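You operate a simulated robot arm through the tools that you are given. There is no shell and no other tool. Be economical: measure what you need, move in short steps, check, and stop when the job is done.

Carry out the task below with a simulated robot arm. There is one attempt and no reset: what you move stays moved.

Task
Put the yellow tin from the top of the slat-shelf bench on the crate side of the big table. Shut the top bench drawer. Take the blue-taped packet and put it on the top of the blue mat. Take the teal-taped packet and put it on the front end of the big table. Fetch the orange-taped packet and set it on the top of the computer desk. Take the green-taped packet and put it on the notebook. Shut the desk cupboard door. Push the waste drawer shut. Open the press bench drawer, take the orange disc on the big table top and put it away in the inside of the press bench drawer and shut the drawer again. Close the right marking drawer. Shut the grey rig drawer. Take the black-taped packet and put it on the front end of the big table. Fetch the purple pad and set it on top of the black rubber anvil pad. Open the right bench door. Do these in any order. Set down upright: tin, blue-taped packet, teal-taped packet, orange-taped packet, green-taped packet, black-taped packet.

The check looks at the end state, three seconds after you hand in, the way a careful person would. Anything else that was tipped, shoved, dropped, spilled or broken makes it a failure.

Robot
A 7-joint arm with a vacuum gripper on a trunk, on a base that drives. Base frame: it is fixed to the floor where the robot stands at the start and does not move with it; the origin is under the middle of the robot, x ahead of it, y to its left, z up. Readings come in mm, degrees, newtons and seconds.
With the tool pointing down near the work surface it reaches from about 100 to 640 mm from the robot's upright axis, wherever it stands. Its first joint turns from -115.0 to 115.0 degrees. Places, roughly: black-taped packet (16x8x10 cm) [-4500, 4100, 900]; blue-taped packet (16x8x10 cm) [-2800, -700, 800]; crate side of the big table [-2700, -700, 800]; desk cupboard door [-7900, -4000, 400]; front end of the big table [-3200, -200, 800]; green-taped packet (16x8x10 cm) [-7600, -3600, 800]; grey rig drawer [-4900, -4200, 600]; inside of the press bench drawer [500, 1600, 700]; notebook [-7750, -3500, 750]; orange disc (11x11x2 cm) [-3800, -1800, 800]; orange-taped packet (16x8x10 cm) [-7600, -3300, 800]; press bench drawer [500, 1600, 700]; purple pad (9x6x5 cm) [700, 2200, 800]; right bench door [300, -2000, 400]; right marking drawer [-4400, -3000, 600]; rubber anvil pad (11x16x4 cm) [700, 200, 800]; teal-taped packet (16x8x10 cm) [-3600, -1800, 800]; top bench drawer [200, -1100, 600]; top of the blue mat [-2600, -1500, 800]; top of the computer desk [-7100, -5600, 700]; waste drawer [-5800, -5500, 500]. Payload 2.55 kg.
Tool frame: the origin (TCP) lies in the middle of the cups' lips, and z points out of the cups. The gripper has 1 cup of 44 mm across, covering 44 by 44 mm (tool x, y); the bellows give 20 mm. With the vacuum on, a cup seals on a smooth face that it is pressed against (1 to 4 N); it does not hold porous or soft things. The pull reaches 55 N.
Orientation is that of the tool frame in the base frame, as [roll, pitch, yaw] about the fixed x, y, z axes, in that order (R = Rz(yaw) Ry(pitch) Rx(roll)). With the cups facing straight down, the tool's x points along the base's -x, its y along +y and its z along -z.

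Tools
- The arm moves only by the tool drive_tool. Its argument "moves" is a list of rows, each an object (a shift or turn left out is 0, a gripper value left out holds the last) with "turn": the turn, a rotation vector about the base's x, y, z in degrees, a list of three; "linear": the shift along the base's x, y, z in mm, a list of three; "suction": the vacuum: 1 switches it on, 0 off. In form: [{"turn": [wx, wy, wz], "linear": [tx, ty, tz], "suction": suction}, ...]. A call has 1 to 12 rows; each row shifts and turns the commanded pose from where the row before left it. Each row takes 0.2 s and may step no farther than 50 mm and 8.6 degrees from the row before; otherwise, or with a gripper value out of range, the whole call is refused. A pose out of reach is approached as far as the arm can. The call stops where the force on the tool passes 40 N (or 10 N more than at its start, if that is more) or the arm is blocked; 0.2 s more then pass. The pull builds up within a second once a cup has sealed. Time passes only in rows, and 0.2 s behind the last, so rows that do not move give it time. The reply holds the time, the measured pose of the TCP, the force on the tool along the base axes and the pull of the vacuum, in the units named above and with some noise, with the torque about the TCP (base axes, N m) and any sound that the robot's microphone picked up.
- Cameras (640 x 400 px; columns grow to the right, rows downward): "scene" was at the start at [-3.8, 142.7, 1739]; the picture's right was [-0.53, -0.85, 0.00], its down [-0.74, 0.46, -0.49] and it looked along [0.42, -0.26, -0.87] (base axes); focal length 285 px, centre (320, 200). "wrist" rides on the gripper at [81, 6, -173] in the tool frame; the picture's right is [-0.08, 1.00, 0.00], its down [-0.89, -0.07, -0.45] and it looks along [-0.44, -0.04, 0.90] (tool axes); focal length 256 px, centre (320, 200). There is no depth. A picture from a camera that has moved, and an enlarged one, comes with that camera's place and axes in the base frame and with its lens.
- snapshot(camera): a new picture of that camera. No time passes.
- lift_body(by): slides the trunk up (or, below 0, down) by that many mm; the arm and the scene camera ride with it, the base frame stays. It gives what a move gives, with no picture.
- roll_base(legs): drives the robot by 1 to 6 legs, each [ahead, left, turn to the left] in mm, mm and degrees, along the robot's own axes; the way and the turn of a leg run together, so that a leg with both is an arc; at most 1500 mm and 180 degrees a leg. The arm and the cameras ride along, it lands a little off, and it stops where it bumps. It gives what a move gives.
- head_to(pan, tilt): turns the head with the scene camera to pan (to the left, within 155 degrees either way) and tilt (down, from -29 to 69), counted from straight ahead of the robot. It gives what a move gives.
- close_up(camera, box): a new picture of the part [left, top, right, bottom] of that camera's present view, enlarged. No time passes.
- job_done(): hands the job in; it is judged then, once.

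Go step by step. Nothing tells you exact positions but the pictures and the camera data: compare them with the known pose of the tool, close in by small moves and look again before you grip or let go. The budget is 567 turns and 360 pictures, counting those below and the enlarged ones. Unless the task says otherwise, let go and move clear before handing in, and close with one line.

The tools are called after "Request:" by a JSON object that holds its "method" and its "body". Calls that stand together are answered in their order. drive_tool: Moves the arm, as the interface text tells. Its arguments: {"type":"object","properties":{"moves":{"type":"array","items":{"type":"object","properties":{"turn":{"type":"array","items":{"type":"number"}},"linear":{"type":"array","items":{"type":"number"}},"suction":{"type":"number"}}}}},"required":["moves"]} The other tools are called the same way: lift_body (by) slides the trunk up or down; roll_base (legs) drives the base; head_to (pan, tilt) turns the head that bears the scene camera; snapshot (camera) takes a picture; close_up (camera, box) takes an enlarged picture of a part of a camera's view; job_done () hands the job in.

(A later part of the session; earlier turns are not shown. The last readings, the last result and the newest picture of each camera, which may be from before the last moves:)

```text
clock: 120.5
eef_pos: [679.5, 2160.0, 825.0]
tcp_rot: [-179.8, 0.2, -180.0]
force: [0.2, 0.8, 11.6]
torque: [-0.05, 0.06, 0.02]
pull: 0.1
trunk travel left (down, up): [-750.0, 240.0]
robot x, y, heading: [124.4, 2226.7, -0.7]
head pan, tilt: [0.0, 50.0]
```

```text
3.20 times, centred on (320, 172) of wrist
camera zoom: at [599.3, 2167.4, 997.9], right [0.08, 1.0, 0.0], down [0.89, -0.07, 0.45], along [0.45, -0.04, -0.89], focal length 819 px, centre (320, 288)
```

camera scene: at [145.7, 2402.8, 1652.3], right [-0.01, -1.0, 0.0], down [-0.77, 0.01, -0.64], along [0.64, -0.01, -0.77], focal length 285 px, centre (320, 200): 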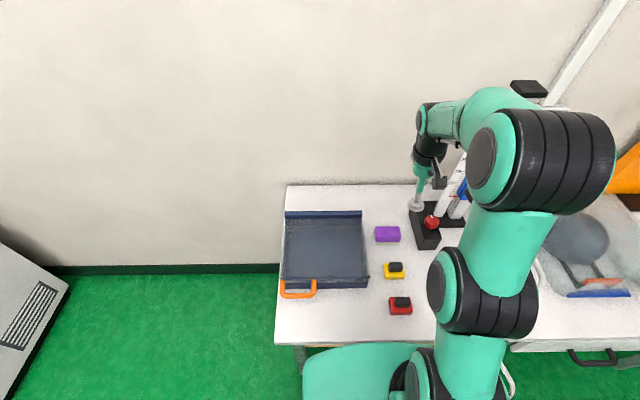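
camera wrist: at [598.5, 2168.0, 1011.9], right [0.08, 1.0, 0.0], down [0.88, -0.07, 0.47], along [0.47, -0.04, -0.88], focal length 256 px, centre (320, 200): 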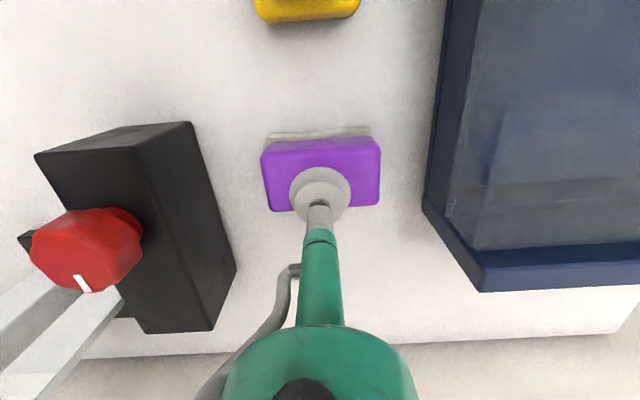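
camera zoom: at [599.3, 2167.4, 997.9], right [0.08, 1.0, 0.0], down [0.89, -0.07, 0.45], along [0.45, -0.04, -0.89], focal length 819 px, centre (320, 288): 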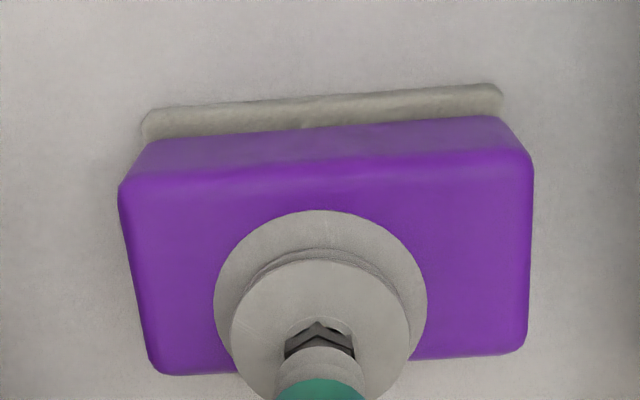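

Still overhanging by ~10 mm at the rear; shift again.

Request:
{"method": "drive_tool", "body": {"moves": [{"linear": [0, 0, 15]}, {"linear": [-11, 0, 0]}, {"linear": [0, 0, -8]}, {"linear": [0, 0, -3]}, {"linear": [0, 0, -3]}, {}, {}, {}]}}

Request:
{"method": "close_up", "body": {"camera": "wrist", "box": [220, 110, 420, 235]}}

```text
clock: 122.3
eef_pos: [668.6, 2159.7, 826.3]
tcp_rot: [-179.8, 0.4, -180.0]
force: [-1.9, 2.7, 17.7]
torque: [0.04, 0.55, -0.01]
pull: 55.2
trunk travel left (down, up): [-750.0, 240.0]
robot x, y, heading: [124.9, 2227.2, -1.0]
head pan, tilt: [0.0, 50.0]
```

```text
3.20 times, centred on (320, 172) of wrist
camera zoom: at [587.5, 2167.7, 998.9], right [0.08, 1.0, 0.0], down [0.89, -0.07, 0.45], along [0.45, -0.04, -0.89], focal length 819 px, centre (320, 288)
```

zoom: 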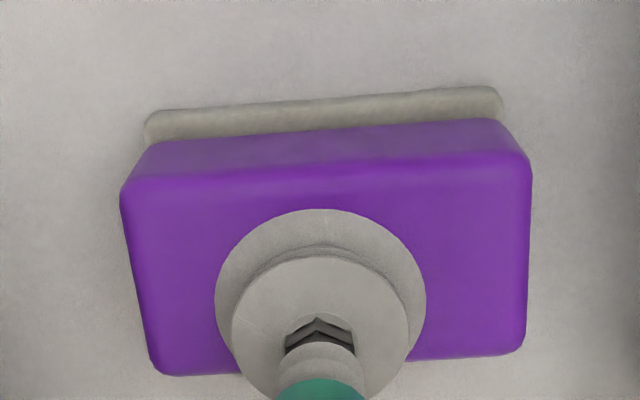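

Sealed (55 N). Lift it.

Request:
{"method": "drive_tool", "body": {"moves": [{"linear": [0, 0, 20]}, {"linear": [0, 0, 40]}, {"linear": [0, 0, 45]}, {"linear": [0, 0, 45]}, {"linear": [0, 0, 45]}]}}

Request:
{"method": "snapshot", "body": {"camera": "wrist"}}

```text
clock: 123.5
eef_pos: [671.7, 2159.9, 1019.5]
tcp_rot: [-179.8, 0.5, 179.9]
force: [4.0, -1.4, 4.8]
torque: [0.05, 0.6, -0.01]
pull: 55.0
out of reach, approached as far as the arm can: row 5
trunk travel left (down, up): [-750.0, 240.0]
robot x, y, heading: [123.0, 2227.0, -0.6]
head pan, tilt: [0.0, 50.0]
```

```text
328 pictures are left
camera wrist: at [590.1, 2167.7, 1190.6], right [0.08, 1.0, 0.0], down [0.89, -0.07, 0.45], along [0.45, -0.04, -0.89], focal length 256 px, centre (320, 200)
```

wrist: 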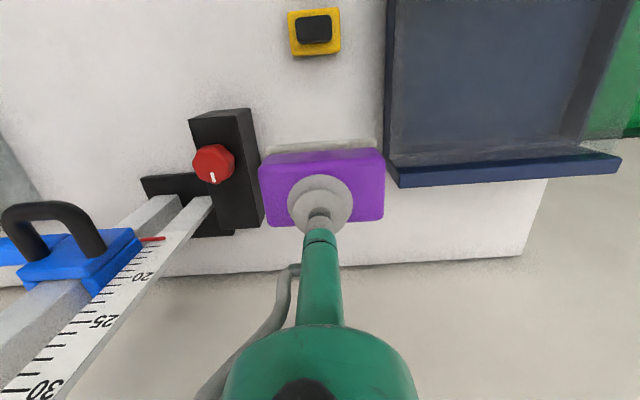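

The pad is held well. Carry it to the slat-shelf bench in front of the anvil pad (~(680,190)).

Request:
{"method": "roll_base", "body": {"legs": [[-480, 0, 0.6], [0, -1000, 0], [0, -970, 0]]}}

Request:
{"method": "head_to", "body": {"pan": 0, "tilt": 40}}

Request:
{"method": "snapshot", "body": {"camera": "scene"}}

```text
clock: 135.8
eef_pos: [180.1, 183.6, 1015.8]
tcp_rot: [-179.8, 0.1, -179.8]
force: [0.3, 0.9, -0.4]
torque: [0.01, 0.12, 0.01]
pull: 54.9
trunk travel left (down, up): [-750.0, 240.0]
robot x, y, heading: [-357.7, 244.4, -0.9]
head pan, tilt: [0.0, 50.0]
```

```text
clock: 136.5
eef_pos: [181.3, 185.3, 1015.2]
tcp_rot: [-179.7, 0.2, -179.9]
force: [-0.1, -0.4, -1.6]
torque: [0.01, 0.12, -0.03]
pull: 55.5
trunk travel left (down, up): [-750.0, 240.0]
robot x, y, heading: [-363.8, 245.4, -0.3]
head pan, tilt: [0.0, 40.0]
```

```text
327 pictures are left
camera scene: at [-333.6, 424.4, 1666.5], right [-0.01, -1.0, 0.0], down [-0.64, 0.01, -0.77], along [0.77, -0.01, -0.64], focal length 285 px, centre (320, 200)
```

scene: 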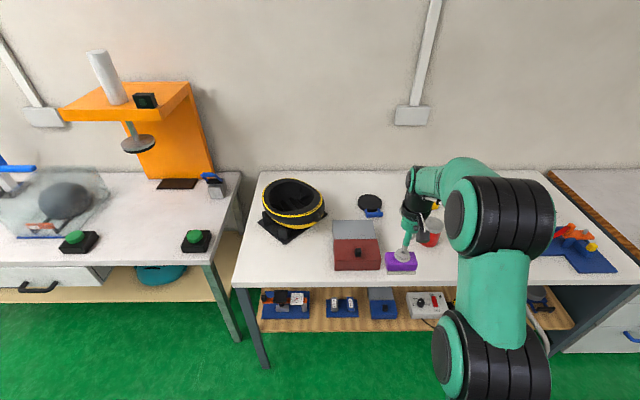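

Request:
{"method": "close_up", "body": {"camera": "scene", "box": [240, 160, 460, 290]}}

Request:
{"method": "close_up", "body": {"camera": "scene", "box": [340, 180, 420, 230]}}

```text
2.91 times, centred on (350, 225) of scene
camera zoom: at [-333.6, 424.4, 1666.5], right [-0.01, -1.0, 0.0], down [-0.64, 0.01, -0.77], along [0.77, -0.01, -0.64], focal length 828 px, centre (233, 127)
```

zoom: 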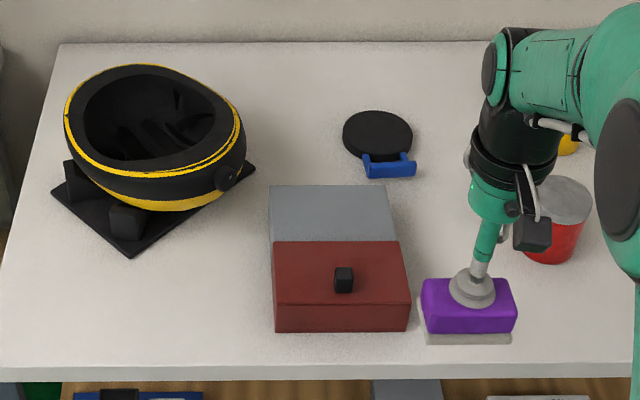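

```text
8.00 times, centred on (380, 205) of scene
camera zoom: at [-333.6, 424.4, 1666.5], right [-0.01, -1.0, 0.0], down [-0.64, 0.01, -0.77], along [0.77, -0.01, -0.64], focal length 2276 px, centre (-160, 160)
```

zoom: 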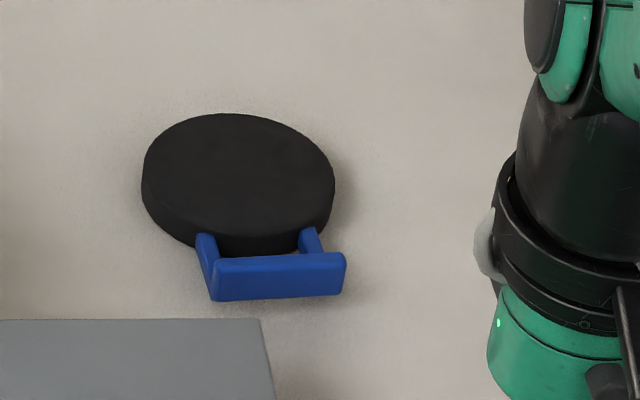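

Request:
{"method": "roll_base", "body": {"legs": [[365, 0, 0.3]]}}

Request:
{"method": "head_to", "body": {"pan": 0, "tilt": 65}}

Request:
{"method": "snapshot", "body": {"camera": "scene"}}

Request:
{"method": "snapshot", "body": {"camera": "wrist"}}

```text
clock: 138.8
eef_pos: [547.4, 180.7, 1015.8]
tcp_rot: [-179.9, 0.1, -179.7]
force: [0.9, -0.5, -1.0]
torque: [-0.01, 0.13, 0.0]
pull: 54.7
trunk travel left (down, up): [-750.0, 240.0]
robot x, y, heading: [6.2, 243.9, -0.6]
head pan, tilt: [0.0, 40.0]
```

```text
clock: 139.7
eef_pos: [545.9, 181.2, 1016.5]
tcp_rot: [-179.8, 0.1, -179.8]
force: [-0.1, 0.0, -1.1]
torque: [-0.02, 0.13, -0.01]
pull: 54.8
trunk travel left (down, up): [-750.0, 240.0]
robot x, y, heading: [2.5, 242.0, -0.6]
head pan, tilt: [0.0, 65.0]
```

```text
324 pictures are left
camera scene: at [7.3, 421.2, 1634.3], right [-0.01, -1.0, 0.0], down [-0.91, 0.01, -0.42], along [0.42, 0.0, -0.91], focal length 285 px, centre (320, 200)
```

scene: 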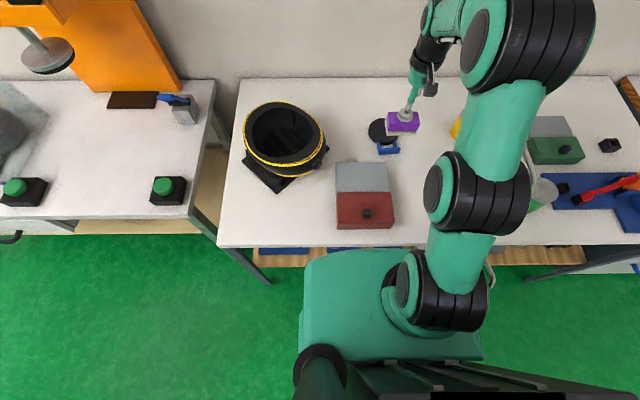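

```text
323 pictures are left
camera wrist: at [466.0, 188.2, 1188.8], right [0.08, 1.0, 0.0], down [0.89, -0.07, 0.45], along [0.45, -0.04, -0.89], focal length 256 px, centre (320, 200)
```

wrist: 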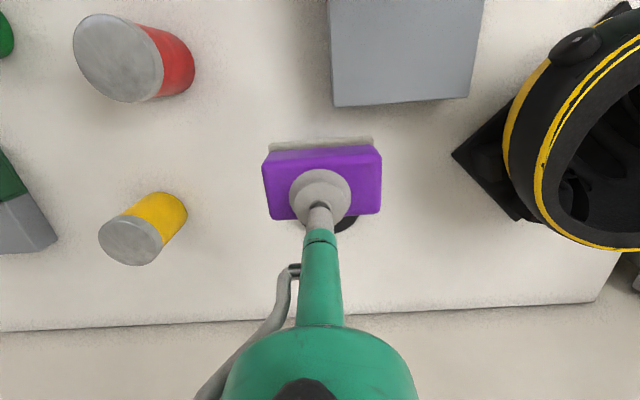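

The arm's carriage is close to the bench edge. I'll test the arm's reach toward the anvil at low height risk: roll 15 mm closer and slide right so the arm points straight.

Request:
{"method": "roll_base", "body": {"legs": [[12, -60, 0.6]]}}

Request:
{"method": "drive_tool", "body": {"moves": [{"linear": [40, 20, -20]}, {"linear": [30, 20, -20]}, {"linear": [20, 20, -20]}, {"linear": [15, 0, -20]}]}}

Request:
{"method": "snapshot", "body": {"camera": "wrist"}}

Request:
{"method": "snapshot", "body": {"camera": "scene"}}

```text
clock: 140.7
eef_pos: [558.4, 127.4, 1015.8]
tcp_rot: [-179.9, 0.0, -179.2]
force: [0.4, 0.1, -0.9]
torque: [0.07, 0.12, -0.01]
pull: 55.7
trunk travel left (down, up): [-750.0, 240.0]
robot x, y, heading: [15.9, 183.5, 0.3]
head pan, tilt: [0.0, 65.0]
```

```text
clock: 141.7
eef_pos: [640.7, 188.3, 918.7]
tcp_rot: [-179.8, 0.2, -179.1]
force: [0.8, -0.5, -1.0]
torque: [0.02, 0.1, 0.02]
pull: 54.8
out of reach, approached as far as the arm can: row 1, 2, 3
trunk travel left (down, up): [-750.0, 240.0]
robot x, y, heading: [20.6, 185.1, 0.2]
head pan, tilt: [0.0, 65.0]
```

```text
322 pictures are left
camera wrist: at [560.6, 194.6, 1089.9], right [0.07, 1.0, 0.0], down [0.89, -0.06, 0.45], along [0.45, -0.03, -0.89], focal length 256 px, centre (320, 200)
```

wrist: 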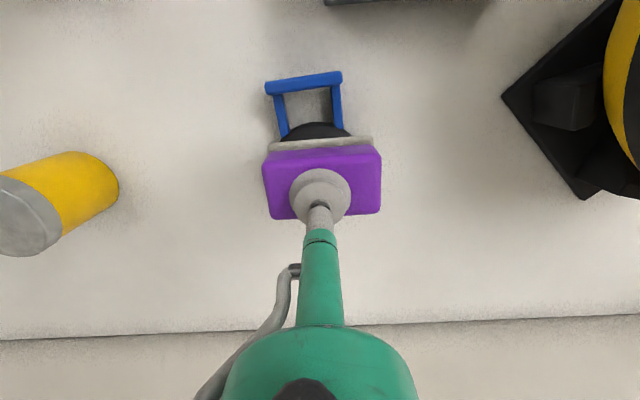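

```text
321 pictures are left
camera scene: at [17.9, 361.6, 1634.3], right [0.0, -1.0, 0.0], down [-0.91, 0.0, -0.42], along [0.42, 0.0, -0.91], focal length 285 px, centre (320, 200)
```

scene: 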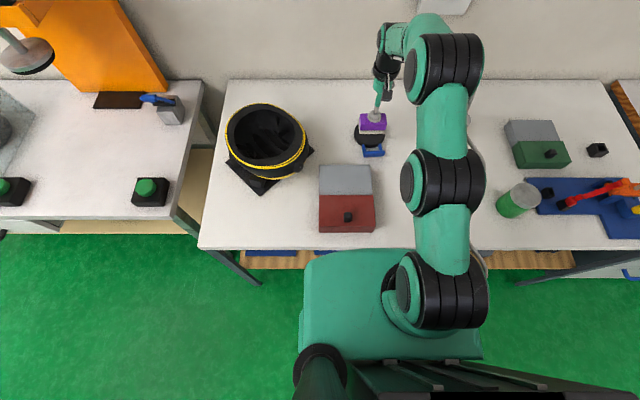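

Disc centre looks like about (657,185). Shift +22 mm in x while descending a bit.

Request:
{"method": "drive_tool", "body": {"moves": [{"linear": [12, -2, -15]}, {"linear": [12, 0, -10]}, {}]}}

Request:
{"method": "snapshot", "body": {"camera": "wrist"}}

Request:
{"method": "close_up", "body": {"camera": "scene", "box": [310, 80, 430, 170]}}

```text
clock: 142.5
eef_pos: [650.6, 185.6, 888.0]
tcp_rot: [-179.8, 0.1, -179.3]
force: [0.5, 0.3, -0.5]
torque: [0.01, 0.07, 0.01]
pull: 54.6
out of reach, approached as far as the arm can: row 1, 2
trunk travel left (down, up): [-750.0, 240.0]
robot x, y, heading: [17.7, 183.9, 0.2]
head pan, tilt: [0.0, 65.0]
```

```text
320 pictures are left
camera wrist: at [571.0, 191.4, 1061.3], right [0.07, 1.0, 0.0], down [0.89, -0.06, 0.45], along [0.45, -0.03, -0.89], focal length 256 px, centre (320, 200)
```

wrist: 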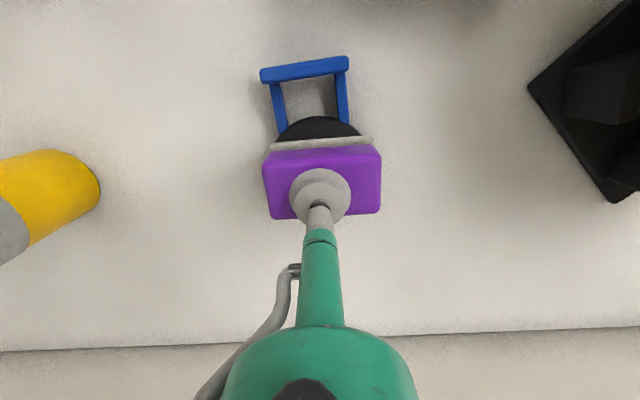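

```text
4.44 times, centred on (370, 125) of scene
camera zoom: at [17.1, 362.0, 1634.2], right [0.0, -1.0, 0.0], down [-0.91, 0.0, -0.42], along [0.42, 0.0, -0.91], focal length 1265 px, centre (98, 533)
```

zoom: 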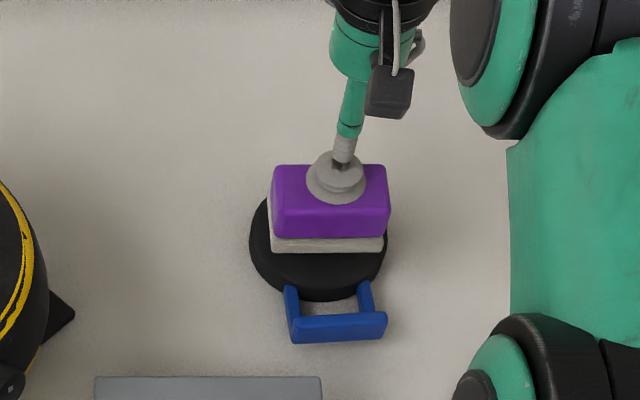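

Request:
{"method": "drive_tool", "body": {"moves": [{"linear": [12, -1, -5]}, {"linear": [8, 0, -5]}, {}]}}

```text
clock: 143.3
eef_pos: [656.4, 184.2, 873.9]
tcp_rot: [-179.7, 0.2, -179.2]
force: [0.8, 0.9, -0.9]
torque: [-0.03, 0.06, 0.03]
pull: 54.4
out of reach, approached as far as the arm can: row 1, 2
trunk travel left (down, up): [-750.0, 240.0]
robot x, y, heading: [15.1, 182.0, -0.1]
head pan, tilt: [0.0, 65.0]
```

Request:
{"method": "roll_base", "body": {"legs": [[9, 0, 0]]}}

Request:
{"method": "drive_tool", "body": {"moves": [{"linear": [0, 0, -4]}, {"linear": [0, 0, -3]}, {"linear": [0, 0, -3]}, {}]}}

```text
clock: 144.1
eef_pos: [665.7, 184.2, 873.4]
tcp_rot: [-179.7, 0.1, -179.2]
force: [0.9, -0.4, -0.3]
torque: [-0.01, 0.08, -0.01]
pull: 55.1
trunk travel left (down, up): [-750.0, 240.0]
robot x, y, heading: [24.4, 184.2, 0.0]
head pan, tilt: [0.0, 65.0]
```

```text
clock: 145.1
eef_pos: [666.3, 185.0, 864.8]
tcp_rot: [-179.8, 0.2, -179.1]
force: [0.5, 0.1, -1.4]
torque: [-0.01, 0.1, 0.01]
pull: 54.8
trunk travel left (down, up): [-750.0, 240.0]
robot x, y, heading: [27.4, 184.3, 0.0]
head pan, tilt: [0.0, 65.0]
```

Request:
{"method": "drive_tool", "body": {"moves": [{"linear": [0, 0, -4]}, {}, {"linear": [0, 0, -3]}, {}, {"linear": [0, 0, -3]}, {}]}}

Request:
{"method": "close_up", "body": {"camera": "scene", "box": [310, 80, 430, 170]}}

```text
clock: 146.4
eef_pos: [666.8, 184.3, 858.4]
tcp_rot: [-179.8, 0.8, -179.1]
force: [-1.0, 1.9, 29.3]
torque: [-0.01, 0.49, 0.02]
pull: 54.9
trunk travel left (down, up): [-750.0, 240.0]
robot x, y, heading: [23.0, 185.9, -0.1]
head pan, tilt: [0.0, 65.0]
```

```text
4.44 times, centred on (370, 125) of scene
camera zoom: at [21.3, 362.4, 1634.4], right [0.0, -1.0, 0.0], down [-0.91, 0.0, -0.43], along [0.43, 0.0, -0.91], focal length 1265 px, centre (98, 533)
```

zoom: 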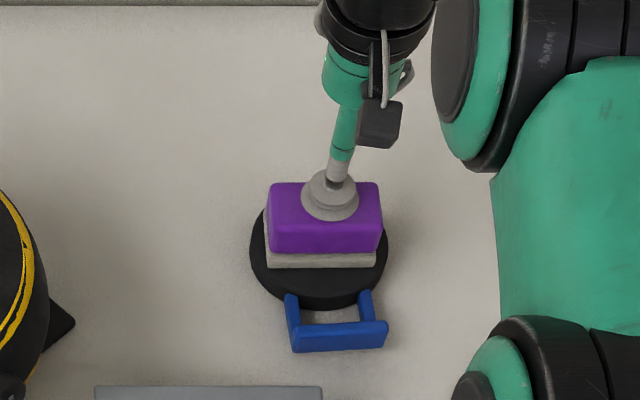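

Contact at 29 N and well placed on the disc. Release and lift.

Request:
{"method": "drive_tool", "body": {"moves": [{"suction": 0, "linear": [0, 0, 3]}, {}, {}, {}, {}, {"linear": [0, 0, 5]}, {"linear": [0, 0, 10]}, {"linear": [0, 0, 30]}, {"linear": [0, 0, 40]}]}}

Request:
{"method": "snapshot", "body": {"camera": "scene"}}

Request:
{"method": "snapshot", "body": {"camera": "wrist"}}

```text
clock: 148.4
eef_pos: [640.4, 185.3, 929.4]
tcp_rot: [-179.8, 0.2, -179.2]
force: [0.2, 0.9, 0.1]
torque: [0.01, -0.06, -0.01]
pull: 0.1
out of reach, approached as far as the arm can: row 8, 9
trunk travel left (down, up): [-750.0, 240.0]
robot x, y, heading: [26.5, 187.2, 0.1]
head pan, tilt: [0.0, 65.0]
```

```text
317 pictures are left
camera scene: at [24.3, 362.2, 1634.2], right [0.0, -1.0, 0.0], down [-0.91, 0.0, -0.42], along [0.42, 0.0, -0.91], focal length 285 px, centre (320, 200)
```

scene: 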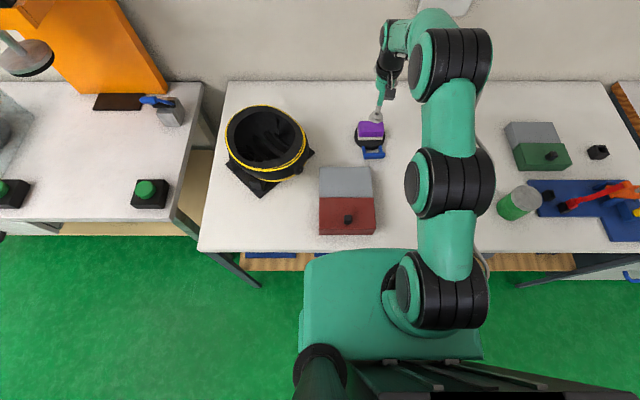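

```text
316 pictures are left
camera wrist: at [560.0, 191.3, 1103.3], right [0.06, 1.0, 0.0], down [0.89, -0.06, 0.45], along [0.45, -0.03, -0.89], focal length 256 px, centre (320, 200)
```

wrist: 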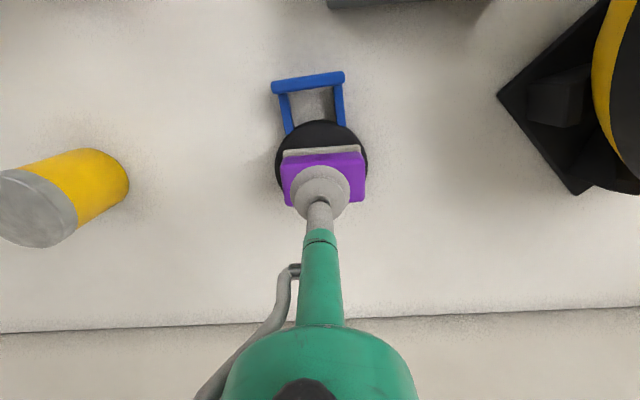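

Purple pad sits on the anvil. Next, open the press bench drawer (face about y 1330–1790, z 610–740, handle near y≈1557). Back away, drive there, lower the trunk, and level the tool.

Request:
{"method": "roll_base", "body": {"legs": [[-520, 0, 0], [0, 1455, 0]]}}

Request:
{"method": "lift_body", "body": {"by": -360}}

Request:
{"method": "drive_tool", "body": {"moves": [{"turn": [0, -8.5, 0], "linear": [22, 0, 10]}, {"turn": [0, -8.5, 0], "linear": [22, 0, 10]}, {"turn": [0, -8.5, 0], "linear": [22, 0, 10]}, {"turn": [0, -8.5, 0], "linear": [22, 0, 10]}, {"turn": [0, -8.5, 0], "linear": [22, 0, 10]}, {"turn": [0, -8.5, 0], "linear": [22, 0, 10]}, {"turn": [0, -8.5, 0], "linear": [22, 0, 10]}, {"turn": [0, -8.5, 0], "linear": [22, 0, 10]}, {"turn": [0, -8.5, 0], "linear": [22, 0, 10]}, {"turn": [0, -8.0, 0], "linear": [15, 0, 10]}]}}

Request:
{"method": "snapshot", "body": {"camera": "wrist"}}

```text
clock: 158.5
eef_pos: [107.2, 1674.3, 930.5]
tcp_rot: [-179.8, 0.2, -178.8]
force: [0.1, 0.8, -0.4]
torque: [-0.02, 0.02, -0.02]
pull: 0.0
trunk travel left (down, up): [-750.0, 240.0]
robot x, y, heading: [-509.4, 1669.9, 0.1]
head pan, tilt: [0.0, 65.0]
```

```text
clock: 162.0
eef_pos: [107.4, 1674.1, 570.9]
tcp_rot: [-179.8, 0.3, -178.9]
force: [-0.3, 0.1, 0.4]
torque: [0.02, 0.01, -0.02]
pull: 0.0
trunk travel left (down, up): [-390.0, 600.0]
robot x, y, heading: [-510.0, 1668.4, 0.5]
head pan, tilt: [0.0, 65.0]
```

```text
clock: 164.2
eef_pos: [313.4, 1682.7, 666.6]
tcp_rot: [-174.4, 81.1, -173.2]
force: [-0.2, 0.5, 0.1]
torque: [0.02, 0.0, 0.02]
pull: 0.1
out of reach, approached as far as the arm can: row 8
trunk travel left (down, up): [-390.0, 600.0]
robot x, y, heading: [-508.8, 1673.7, 0.7]
head pan, tilt: [0.0, 65.0]
```

```text
315 pictures are left
camera wrist: at [130.5, 1683.8, 612.9], right [-0.01, 1.0, 0.06], down [-0.3, -0.06, 0.95], along [0.95, -0.01, 0.3], focal length 256 px, centre (320, 200)
```

wrist: 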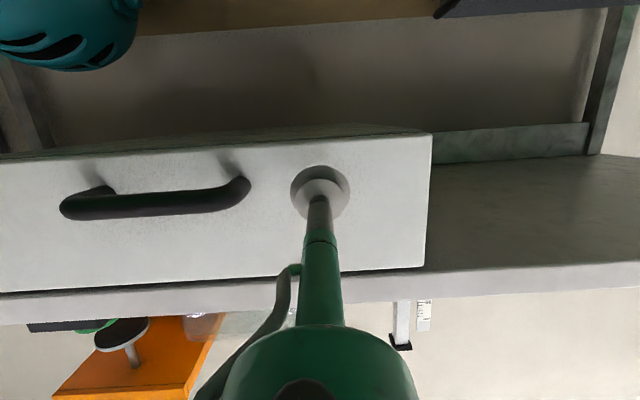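

The cup faces the drawer front beside the handle. Level a bit more and approach with suction.

Request:
{"method": "drive_tool", "body": {"moves": [{"turn": [0, -7, 0], "linear": [20, 0, 5], "suction": 1}, {"linear": [15, 0, 0]}, {"linear": [10, 0, 0]}, {"linear": [8, 0, 0]}, {"linear": [8, 0, 0]}, {"linear": [6, 0, 0]}]}}

```text
clock: 165.2
eef_pos: [357.9, 1679.6, 671.5]
tcp_rot: [-147.0, 88.1, -145.9]
force: [-19.6, 1.2, 6.3]
torque: [-0.06, -0.28, -0.44]
pull: 54.9
trunk travel left (down, up): [-390.0, 600.0]
robot x, y, heading: [-510.3, 1670.9, 0.3]
head pan, tilt: [0.0, 65.0]
stopped in row 4: the force on the tool passed its limit (the readings are from after the stop); the commanded pose is now the measured one
```

Sealed at x≈360. Pull it open by rolling back slowly.

Request:
{"method": "roll_base", "body": {"legs": [[-40, 0, 0]]}}

Request:
{"method": "roll_base", "body": {"legs": [[-120, 0, 0]]}}

Request:
{"method": "roll_base", "body": {"legs": [[-100, 0, 0]]}}

Request:
{"method": "head_to", "body": {"pan": 0, "tilt": 40}}

Request:
{"method": "snapshot", "body": {"camera": "scene"}}

```text
clock: 166.0
eef_pos: [319.3, 1680.4, 670.9]
tcp_rot: [-147.7, 88.2, -146.4]
force: [-0.5, 2.2, 9.8]
torque: [0.07, -0.11, -0.32]
pull: 54.9
trunk travel left (down, up): [-390.0, 600.0]
robot x, y, heading: [-547.4, 1672.5, 0.5]
head pan, tilt: [0.0, 65.0]
```

```text
clock: 167.3
eef_pos: [200.2, 1680.4, 672.7]
tcp_rot: [-146.2, 88.0, -144.9]
force: [0.0, 8.6, 4.7]
torque: [0.4, -0.06, -0.34]
pull: 55.2
trunk travel left (down, up): [-390.0, 600.0]
robot x, y, heading: [-671.0, 1668.4, 0.2]
head pan, tilt: [0.0, 65.0]
```

```text
clock: 168.4
eef_pos: [98.4, 1679.4, 672.3]
tcp_rot: [-146.1, 88.1, -144.8]
force: [-1.0, 6.9, 2.0]
torque: [0.15, -0.08, -0.32]
pull: 55.1
trunk travel left (down, up): [-390.0, 600.0]
robot x, y, heading: [-772.9, 1668.7, 0.3]
head pan, tilt: [0.0, 65.0]
```

```text
clock: 169.3
eef_pos: [98.6, 1681.2, 671.7]
tcp_rot: [-146.5, 88.2, -145.2]
force: [-0.9, 1.0, 0.9]
torque: [-0.13, -0.05, -0.22]
pull: 55.1
trunk travel left (down, up): [-390.0, 600.0]
robot x, y, heading: [-774.6, 1672.2, 0.2]
head pan, tilt: [0.0, 40.0]
```

```text
314 pictures are left
camera scene: at [-747.7, 1847.7, 1306.4], right [0.01, -1.0, 0.0], down [-0.64, 0.0, -0.77], along [0.77, 0.0, -0.64], focal length 285 px, centre (320, 200)
```

scene: 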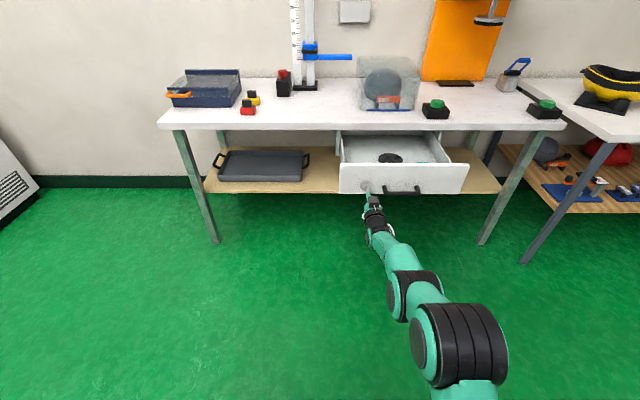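

Drawer is ~260 mm open (a dark disc already lies inside). Release and back off.

Request:
{"method": "drive_tool", "body": {"moves": [{"suction": 0}, {}, {}, {}, {}]}}

Request:
{"method": "roll_base", "body": {"legs": [[-60, 0, 0], [-200, 0, 0]]}}

Request:
{"method": "close_up", "body": {"camera": "scene", "box": [280, 100, 460, 200]}}

Request:
{"method": "lift_body", "body": {"by": 400}}

Request:
{"method": "drive_tool", "body": {"moves": [{"turn": [0, 8.5, 0], "linear": [-22, 0, 0]}, {"turn": [0, 8.5, 0], "linear": [-22, 0, 0]}, {"turn": [0, 8.5, 0], "linear": [-22, 0, 0]}, {"turn": [0, 8.5, 0], "linear": [-22, 0, 0]}, {"turn": [0, 8.5, 0], "linear": [-22, 0, 0]}, {"turn": [0, 8.5, 0], "linear": [-22, 0, 0]}, {"turn": [0, 8.5, 0], "linear": [-22, 0, 0]}, {"turn": [0, 8.5, 0], "linear": [-22, 0, 0]}, {"turn": [0, 8.5, 0], "linear": [-22, 0, 0]}, {"turn": [0, 8.5, 0], "linear": [-22, 0, 0]}, {"turn": [0, 3, 0], "linear": [-22, 0, 0]}]}}

```text
clock: 170.5
eef_pos: [99.5, 1680.2, 670.8]
tcp_rot: [-147.9, 88.1, -146.6]
force: [-0.2, -0.1, 0.3]
torque: [0.0, -0.01, 0.02]
pull: 0.1
trunk travel left (down, up): [-390.0, 600.0]
robot x, y, heading: [-774.5, 1671.6, 0.2]
head pan, tilt: [0.0, 40.0]
```

```text
clock: 172.7
eef_pos: [-161.7, 1679.7, 670.8]
tcp_rot: [-147.3, 88.0, -146.1]
force: [0.6, 0.1, 0.1]
torque: [-0.02, 0.03, 0.02]
pull: 0.1
trunk travel left (down, up): [-390.0, 600.0]
robot x, y, heading: [-1032.0, 1667.0, 0.2]
head pan, tilt: [0.0, 40.0]
```

```text
3.56 times, centred on (370, 150) of scene
camera zoom: at [-1008.1, 1846.1, 1306.5], right [0.01, -1.0, 0.0], down [-0.64, 0.0, -0.77], along [0.77, 0.0, -0.64], focal length 1012 px, centre (142, 378)
```

zoom: 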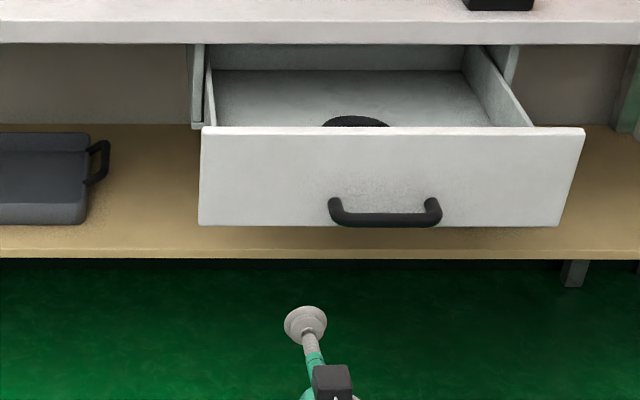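

```text
clock: 176.5
eef_pos: [-161.1, 1679.8, 1071.2]
tcp_rot: [-147.6, 88.1, -146.4]
force: [-0.5, -0.7, 0.6]
torque: [-0.03, 0.02, 0.03]
pull: 0.0
trunk travel left (down, up): [-790.0, 200.0]
robot x, y, heading: [-1031.5, 1671.7, 0.5]
head pan, tilt: [0.0, 40.0]
```

```text
clock: 178.9
eef_pos: [-389.4, 1693.4, 1029.5]
tcp_rot: [174.5, 24.7, -178.9]
force: [-0.8, -0.1, -0.6]
torque: [0.05, 0.02, 0.01]
pull: 0.1
out of reach, approached as far as the arm can: row 5, 6, 7, 9, 10, 11
trunk travel left (down, up): [-790.0, 200.0]
robot x, y, heading: [-1033.5, 1669.3, 0.4]
head pan, tilt: [0.0, 40.0]
```

Request:
{"method": "drive_tool", "body": {"moves": [{"linear": [-40, 0, -20]}, {"turn": [0, 8, 0], "linear": [-30, 0, -20]}, {"turn": [0, 8, 0], "linear": [-20, 0, 0]}, {"turn": [-5, 8, 0], "linear": [-10, 0, 0]}]}}

Request:
{"method": "roll_base", "body": {"legs": [[0, -1400, 0], [0, -378, 0], [950, 0, 0]]}}

Request:
{"method": "snapshot", "body": {"camera": "wrist"}}

Request:
{"method": "snapshot", "body": {"camera": "scene"}}

```text
refused: row 4 steps farther than a row can; nothing moved
```

```text
clock: 192.5
eef_pos: [578.8, -75.2, 1029.7]
tcp_rot: [174.6, 24.7, -178.3]
force: [0.6, 0.8, -0.1]
torque: [0.01, -0.02, -0.01]
pull: 0.0
trunk travel left (down, up): [-790.0, 200.0]
robot x, y, heading: [-64.6, -107.6, 0.9]
head pan, tilt: [0.0, 40.0]
```

```text
312 pictures are left
camera wrist: at [434.1, -89.0, 1152.2], right [0.0, 0.99, 0.12], down [0.63, -0.09, 0.77], along [0.78, 0.07, -0.63], focal length 256 px, centre (320, 200)
```

wrist: 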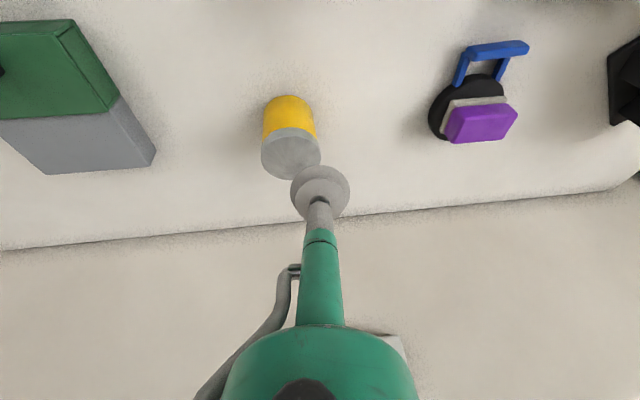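

```text
311 pictures are left
camera scene: at [-41.9, 70.1, 1706.5], right [0.02, -1.0, 0.0], down [-0.64, -0.01, -0.77], along [0.77, 0.01, -0.64], focal length 285 px, centre (320, 200)
```

scene: 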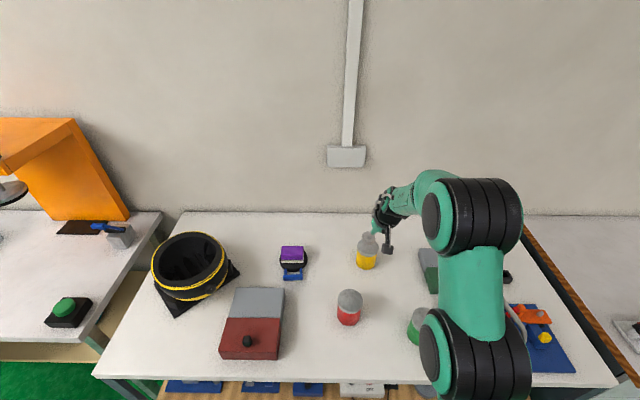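

The tin is at about (683,−103). The base evidently passes under the bench edge; move forward and straighten the tool above it.

Request:
{"method": "drive_tool", "body": {"moves": [{"turn": [0, 8, 0], "linear": [-40, 0, 20]}, {"turn": [0, 8, 0], "linear": [-30, -10, 0]}, {"turn": [0, 7, 0], "linear": [-20, -10, 0]}, {"turn": [5.5, 0, 0], "linear": [-10, 0, 0]}]}}

Request:
{"method": "roll_base", "body": {"legs": [[100, 0, -0.8]]}}

Request:
{"method": "snapshot", "body": {"camera": "wrist"}}

```text
clock: 193.5
eef_pos: [454.3, -106.3, 1013.2]
tcp_rot: [165.4, 3.1, -178.9]
force: [-0.4, 0.6, -0.8]
torque: [0.01, -0.01, 0.03]
pull: 0.1
out of reach, approached as far as the arm can: row 1, 2, 3
trunk travel left (down, up): [-790.0, 200.0]
robot x, y, heading: [-65.4, -108.8, 0.7]
head pan, tilt: [0.0, 40.0]
```

```text
clock: 194.7
eef_pos: [555.3, -112.1, 1012.5]
tcp_rot: [165.6, 3.1, -179.7]
force: [-0.7, -0.7, 0.2]
torque: [0.0, 0.0, 0.03]
pull: 0.1
trunk travel left (down, up): [-790.0, 200.0]
robot x, y, heading: [33.9, -108.9, 0.0]
head pan, tilt: [0.0, 40.0]
```

```text
310 pictures are left
camera wrist: at [465.5, -148.6, 1177.0], right [0.06, 0.97, 0.25], down [0.87, -0.18, 0.46], along [0.49, 0.19, -0.85], focal length 256 px, centre (320, 200)
```

wrist: 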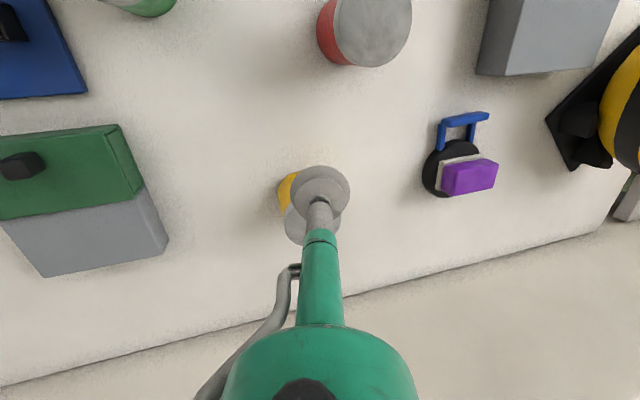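

Request:
{"method": "drive_tool", "body": {"moves": [{"turn": [-7.2, 3.1, 0], "linear": [0, 0, 0]}, {"turn": [-7.2, 0, 0]}, {"linear": [20, 0, -20]}]}}

Request:
{"method": "snapshot", "body": {"camera": "wrist"}}

Request:
{"method": "snapshot", "body": {"camera": "scene"}}

```text
clock: 195.4
eef_pos: [572.2, -111.0, 990.1]
tcp_rot: [168.9, 1.8, -179.6]
force: [-0.7, -0.4, -0.1]
torque: [-0.01, 0.02, 0.0]
pull: 0.1
out of reach, approached as far as the arm can: row 1, 2
trunk travel left (down, up): [-790.0, 200.0]
robot x, y, heading: [32.6, -107.6, 0.0]
head pan, tilt: [0.0, 40.0]
```

```text
309 pictures are left
camera wrist: at [487.2, -137.9, 1157.5], right [0.07, 0.98, 0.2], down [0.88, -0.15, 0.45], along [0.47, 0.14, -0.87], focal length 256 px, centre (320, 200)
```

wrist: 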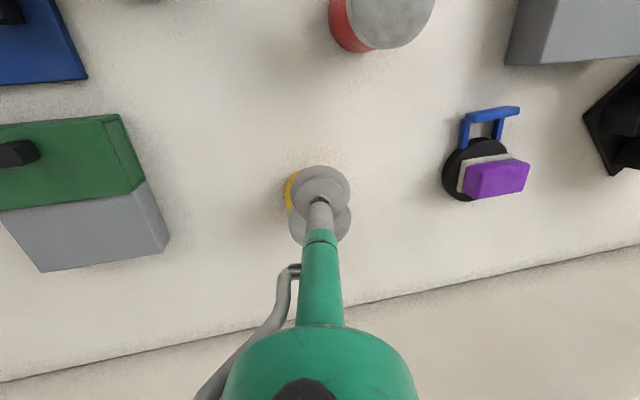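

```text
308 pictures are left
camera scene: at [61.7, 70.9, 1706.5], right [0.0, -1.0, 0.0], down [-0.64, 0.0, -0.77], along [0.77, 0.0, -0.64], focal length 285 px, centre (320, 200)
```

scene: 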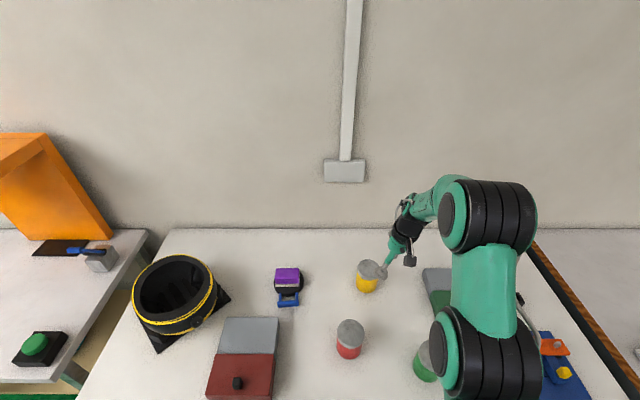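

Request:
{"method": "drive_tool", "body": {"moves": [{"linear": [0, 0, -40]}, {"turn": [-5, 1.8, 0], "linear": [10, 0, -20]}, {"turn": [-6, 0, 0], "linear": [15, 0, 0]}, {"linear": [20, 0, 0]}, {}]}}

Request:
{"method": "snapshot", "body": {"camera": "wrist"}}

```text
clock: 196.7
eef_pos: [580.9, -107.5, 915.4]
tcp_rot: [170.4, 1.7, -179.8]
force: [0.5, -0.1, -0.1]
torque: [-0.01, 0.01, 0.0]
pull: 0.0
out of reach, approached as far as the arm can: row 2, 3, 4
trunk travel left (down, up): [-790.0, 200.0]
robot x, y, heading: [34.7, -106.5, 0.1]
head pan, tilt: [0.0, 40.0]
```

```text
307 pictures are left
camera wrist: at [495.7, -129.7, 1085.3], right [0.07, 0.98, 0.17], down [0.88, -0.14, 0.45], along [0.47, 0.12, -0.88], focal length 256 px, centre (320, 200)
```

wrist: 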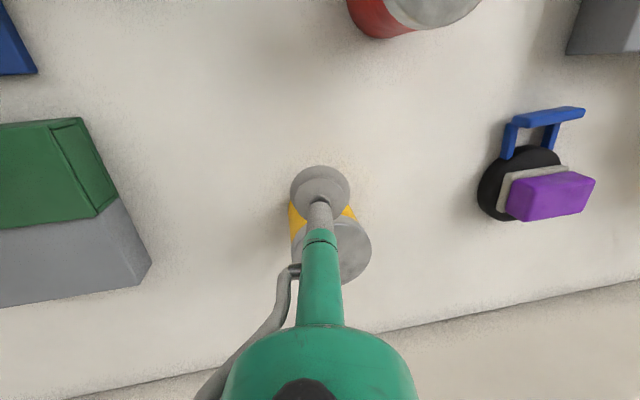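

The arm is in an awkward elbow configuration; retract, straighten the tool there, and re-extend.

Request:
{"method": "drive_tool", "body": {"moves": [{"linear": [-30, 0, 35]}, {"linear": [-45, 0, 15]}, {"linear": [-45, 0, 0]}, {"linear": [-45, 0, 0]}, {"turn": [-5, 1.8, 0]}, {"turn": [-5, 0, 0]}, {}]}}

```text
clock: 198.2
eef_pos: [415.4, -108.7, 966.0]
tcp_rot: [173.2, 0.6, -179.7]
force: [-0.3, 0.1, -0.6]
torque: [-0.01, 0.01, -0.04]
pull: 0.0
out of reach, approached as far as the arm can: row 6
trunk travel left (down, up): [-790.0, 200.0]
robot x, y, heading: [34.4, -108.4, 0.0]
head pan, tilt: [0.0, 40.0]
```

Request:
{"method": "drive_tool", "body": {"moves": [{"linear": [-40, -25, 0]}, {"linear": [-40, -25, 0]}, {"linear": [-20, -45, 0]}, {"linear": [0, -49, 0]}, {"turn": [-4, 0, 0], "linear": [0, -40, 0]}, {"turn": [-4, 0, 0], "linear": [0, -40, 0]}, {}]}}

```text
clock: 199.8
eef_pos: [289.2, -280.9, 893.2]
tcp_rot: [179.4, 1.4, -179.8]
force: [0.0, 0.6, 0.4]
torque: [-0.07, -0.04, 0.0]
pull: 0.2
out of reach, approached as far as the arm can: row 4, 5, 6
trunk travel left (down, up): [-790.0, 200.0]
robot x, y, heading: [35.6, -110.1, 0.2]
head pan, tilt: [0.0, 40.0]
```

Request:
{"method": "drive_tool", "body": {"moves": [{"linear": [0, 0, 45]}, {"linear": [0, 0, 45]}, {"linear": [40, 25, 0]}, {"linear": [40, 25, 0]}, {"linear": [40, 25, 0]}, {"linear": [40, 25, 0]}, {"linear": [40, 25, 0]}, {"linear": [40, 25, 0]}]}}

Request:
{"method": "snapshot", "body": {"camera": "scene"}}

```text
clock: 201.7
eef_pos: [466.7, -165.3, 916.9]
tcp_rot: [-173.4, 8.8, -176.2]
force: [0.2, 0.8, 0.2]
torque: [-0.16, -0.07, -0.01]
pull: 0.0
out of reach, approached as far as the arm can: row 1, 2, 3, 4, 5, 6
trunk travel left (down, up): [-790.0, 200.0]
robot x, y, heading: [35.1, -107.5, 0.2]
head pan, tilt: [0.0, 40.0]
```

```text
306 pictures are left
camera scene: at [58.9, 71.2, 1706.5], right [0.0, -1.0, 0.0], down [-0.64, 0.0, -0.77], along [0.77, 0.0, -0.64], focal length 285 px, centre (320, 200)
```

scene: 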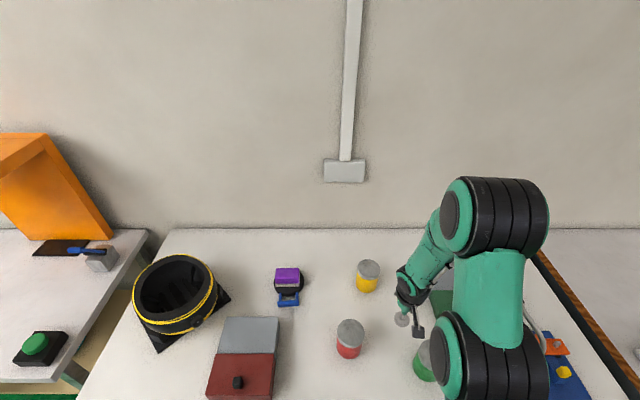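

Request:
{"method": "drive_tool", "body": {"moves": [{"turn": [6.6, 4, -3], "linear": [0, 0, 10]}, {"turn": [0, 5, 0], "linear": [0, 0, 10]}, {}]}}

```text
clock: 202.4
eef_pos: [465.9, -163.8, 935.9]
tcp_rot: [179.3, -0.3, 176.8]
force: [0.5, -0.8, -0.7]
torque: [-0.01, 0.01, 0.02]
pull: 0.0
trunk travel left (down, up): [-790.0, 200.0]
robot x, y, heading: [34.9, -104.5, 0.2]
head pan, tilt: [0.0, 40.0]
```

Request:
{"method": "drive_tool", "body": {"moves": [{"turn": [-0.7, 0, 3], "linear": [40, 10, 0]}, {"linear": [40, 15, 0]}, {"linear": [40, 15, 0]}, {"linear": [40, 15, 0]}, {"linear": [20, 0, -10]}]}}

Request:
{"method": "snapshot", "body": {"camera": "wrist"}}

```text
clock: 203.7
eef_pos: [644.1, -107.2, 923.0]
tcp_rot: [180.0, -0.4, 179.8]
force: [-0.1, -0.8, 0.7]
torque: [0.0, 0.01, 0.01]
pull: 0.2
trunk travel left (down, up): [-790.0, 200.0]
robot x, y, heading: [32.5, -107.0, 0.1]
head pan, tilt: [0.0, 40.0]
```

```text
305 pictures are left
camera wrist: at [564.7, -99.2, 1096.8], right [0.08, 1.0, 0.0], down [0.89, -0.07, 0.44], along [0.44, -0.04, -0.9], focal length 256 px, centre (320, 200)
```

wrist: 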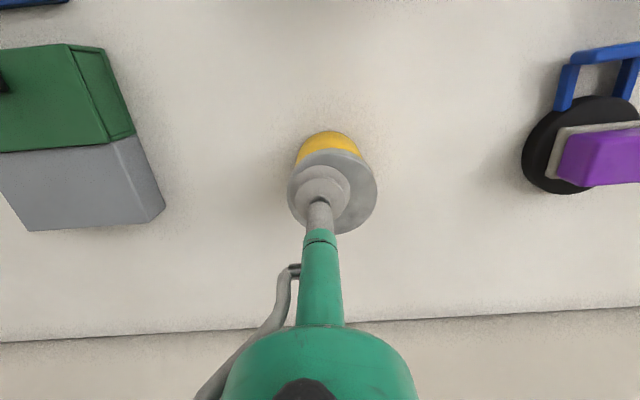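

Tin lid centre is about (664,−97). Move over and descend with suction.

Request:
{"method": "drive_tool", "body": {"moves": [{"linear": [20, 10, -15], "suction": 1}, {"linear": [0, 0, -15]}, {"linear": [0, 0, -6]}, {"linear": [0, 0, -5]}, {"linear": [0, 0, -5]}, {"linear": [0, 0, -5]}, {"linear": [0, 0, -5]}]}}

```text
clock: 204.7
eef_pos: [671.1, -96.4, 893.0]
tcp_rot: [179.9, 1.2, 179.9]
force: [-5.2, -0.2, 15.9]
torque: [-0.1, 0.48, -0.01]
pull: 55.1
trunk travel left (down, up): [-790.0, 200.0]
robot x, y, heading: [30.9, -107.5, 0.1]
head pan, tilt: [0.0, 40.0]
stopped in row 5: the force on the tool passed its limit (the readings are from after the stop); the commanded pose is now the measured one
```

Sealed. Lift and check.

Request:
{"method": "drive_tool", "body": {"moves": [{"linear": [-5, 0, 20]}, {"linear": [-10, 0, 40]}, {"linear": [-25, 0, 40]}, {"linear": [-30, 0, 30]}, {"linear": [-40, 0, 0]}, {"linear": [-40, 0, 0]}]}}

Request:
{"method": "snapshot", "body": {"camera": "wrist"}}

```text
clock: 206.1
eef_pos: [517.0, -97.4, 1022.3]
tcp_rot: [180.0, 0.8, 179.8]
force: [0.0, 0.4, -1.7]
torque: [0.01, -0.06, -0.01]
pull: 54.9
trunk travel left (down, up): [-790.0, 200.0]
robot x, y, heading: [35.4, -109.8, 0.1]
head pan, tilt: [0.0, 40.0]
```

```text
304 pictures are left
camera wrist: at [434.8, -90.1, 1194.2], right [0.08, 1.0, 0.0], down [0.89, -0.07, 0.46], along [0.46, -0.04, -0.89], focal length 256 px, centre (320, 200)
```

wrist: 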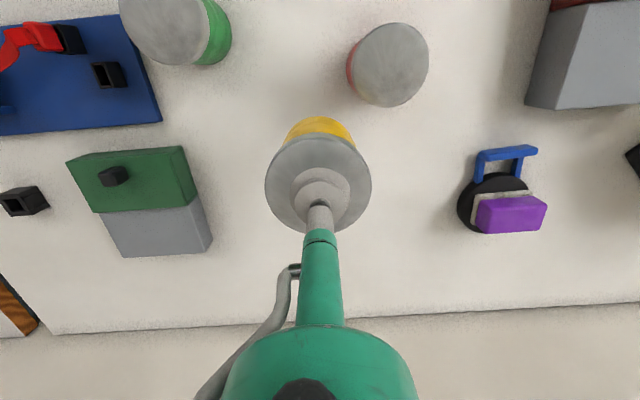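

Tin held. Raise a bit, back out, and turn toward the big table.

Request:
{"method": "lift_body", "body": {"by": 100}}

Request:
{"method": "roll_base", "body": {"legs": [[-700, 0, 0], [0, 0, 90], [0, 0, 90], [700, 400, 0]]}}

Request:
{"method": "head_to", "body": {"pan": 0, "tilt": 25}}

Request:
{"method": "snapshot", "body": {"camera": "scene"}}

```text
clock: 207.4
eef_pos: [518.2, -97.1, 1121.8]
tcp_rot: [180.0, 0.7, 179.8]
force: [-1.1, -0.2, -2.6]
torque: [0.02, 0.01, 0.03]
pull: 54.8
trunk travel left (down, up): [-890.0, 100.0]
robot x, y, heading: [38.3, -108.1, 0.0]
head pan, tilt: [0.0, 40.0]
```

```text
clock: 222.8
eef_pos: [-1850.6, -517.2, 1120.9]
tcp_rot: [-180.0, 0.7, -0.6]
force: [0.0, 0.4, -2.7]
torque: [-0.01, -0.02, -0.05]
pull: 54.7
trunk travel left (down, up): [-890.0, 100.0]
robot x, y, heading: [-1364.2, -511.2, 179.9]
head pan, tilt: [0.0, 40.0]
```

```text
clock: 223.6
eef_pos: [-1850.0, -516.3, 1121.3]
tcp_rot: [-180.0, 0.7, -0.6]
force: [0.2, 0.6, -2.9]
torque: [-0.01, 0.03, -0.01]
pull: 54.6
trunk travel left (down, up): [-890.0, 100.0]
robot x, y, heading: [-1367.7, -513.4, 179.7]
head pan, tilt: [0.0, 25.0]
```

```text
303 pictures are left
camera scene: at [-1398.9, -686.9, 1829.8], right [0.01, 1.0, 0.0], down [0.42, 0.0, -0.91], along [-0.91, 0.0, -0.42], focal length 285 px, centre (320, 200)
```

scene: 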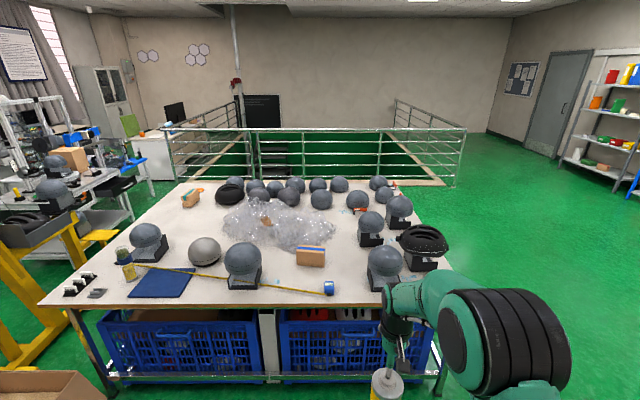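

Table spans x≈−4120…−2490, y≈−2100…−30. Move nearer, lined up between the helmet stands (y≈−800), with extra height.

Request:
{"method": "lift_body", "body": {"by": 90}}

Request:
{"method": "roll_base", "body": {"legs": [[500, 270, 0]]}}

Request:
{"method": "head_to", "body": {"pan": 0, "tilt": 45}}

Request:
{"method": "snapshot", "body": {"camera": "scene"}}

Request:
{"method": "snapshot", "body": {"camera": "wrist"}}

```text
clock: 224.8
eef_pos: [-1850.9, -517.6, 1210.3]
tcp_rot: [-180.0, 0.7, -0.6]
force: [0.7, 0.2, -2.6]
torque: [0.01, -0.02, -0.01]
pull: 55.1
trunk travel left (down, up): [-980.0, 10.0]
robot x, y, heading: [-1367.1, -508.7, 179.7]
head pan, tilt: [0.0, 25.0]
```

```text
clock: 228.1
eef_pos: [-2358.5, -785.0, 1211.5]
tcp_rot: [179.9, 0.7, -0.8]
force: [0.3, 0.4, -2.8]
torque: [0.03, 0.03, -0.05]
pull: 54.8
trunk travel left (down, up): [-980.0, 10.0]
robot x, y, heading: [-1876.4, -778.8, 179.5]
head pan, tilt: [0.0, 25.0]
```

```text
clock: 228.9
eef_pos: [-2358.0, -783.3, 1212.1]
tcp_rot: [180.0, 0.7, -0.6]
force: [0.5, -0.3, -1.6]
torque: [-0.02, 0.0, -0.02]
pull: 54.7
trunk travel left (down, up): [-980.0, 10.0]
robot x, y, heading: [-1876.3, -778.3, 179.5]
head pan, tilt: [0.0, 45.0]
```

```text
302 pictures are left
camera scene: at [-1896.0, -954.0, 1889.3], right [0.01, 1.0, 0.0], down [0.71, 0.0, -0.71], along [-0.71, 0.0, -0.71], focal length 285 px, centre (320, 200)
```

scene: 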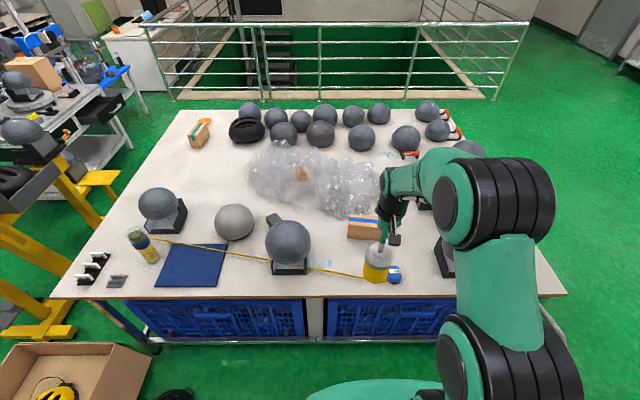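

```text
301 pictures are left
camera wrist: at [-2274.6, -790.5, 1383.6], right [-0.09, -1.0, 0.0], down [-0.89, 0.08, 0.46], along [-0.45, 0.04, -0.89], focal length 256 px, centre (320, 200)
```

wrist: 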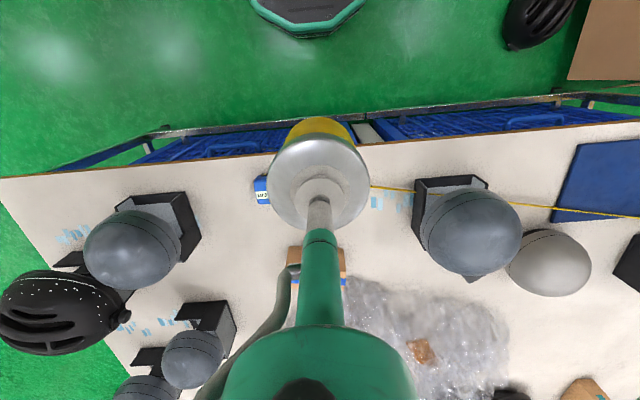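

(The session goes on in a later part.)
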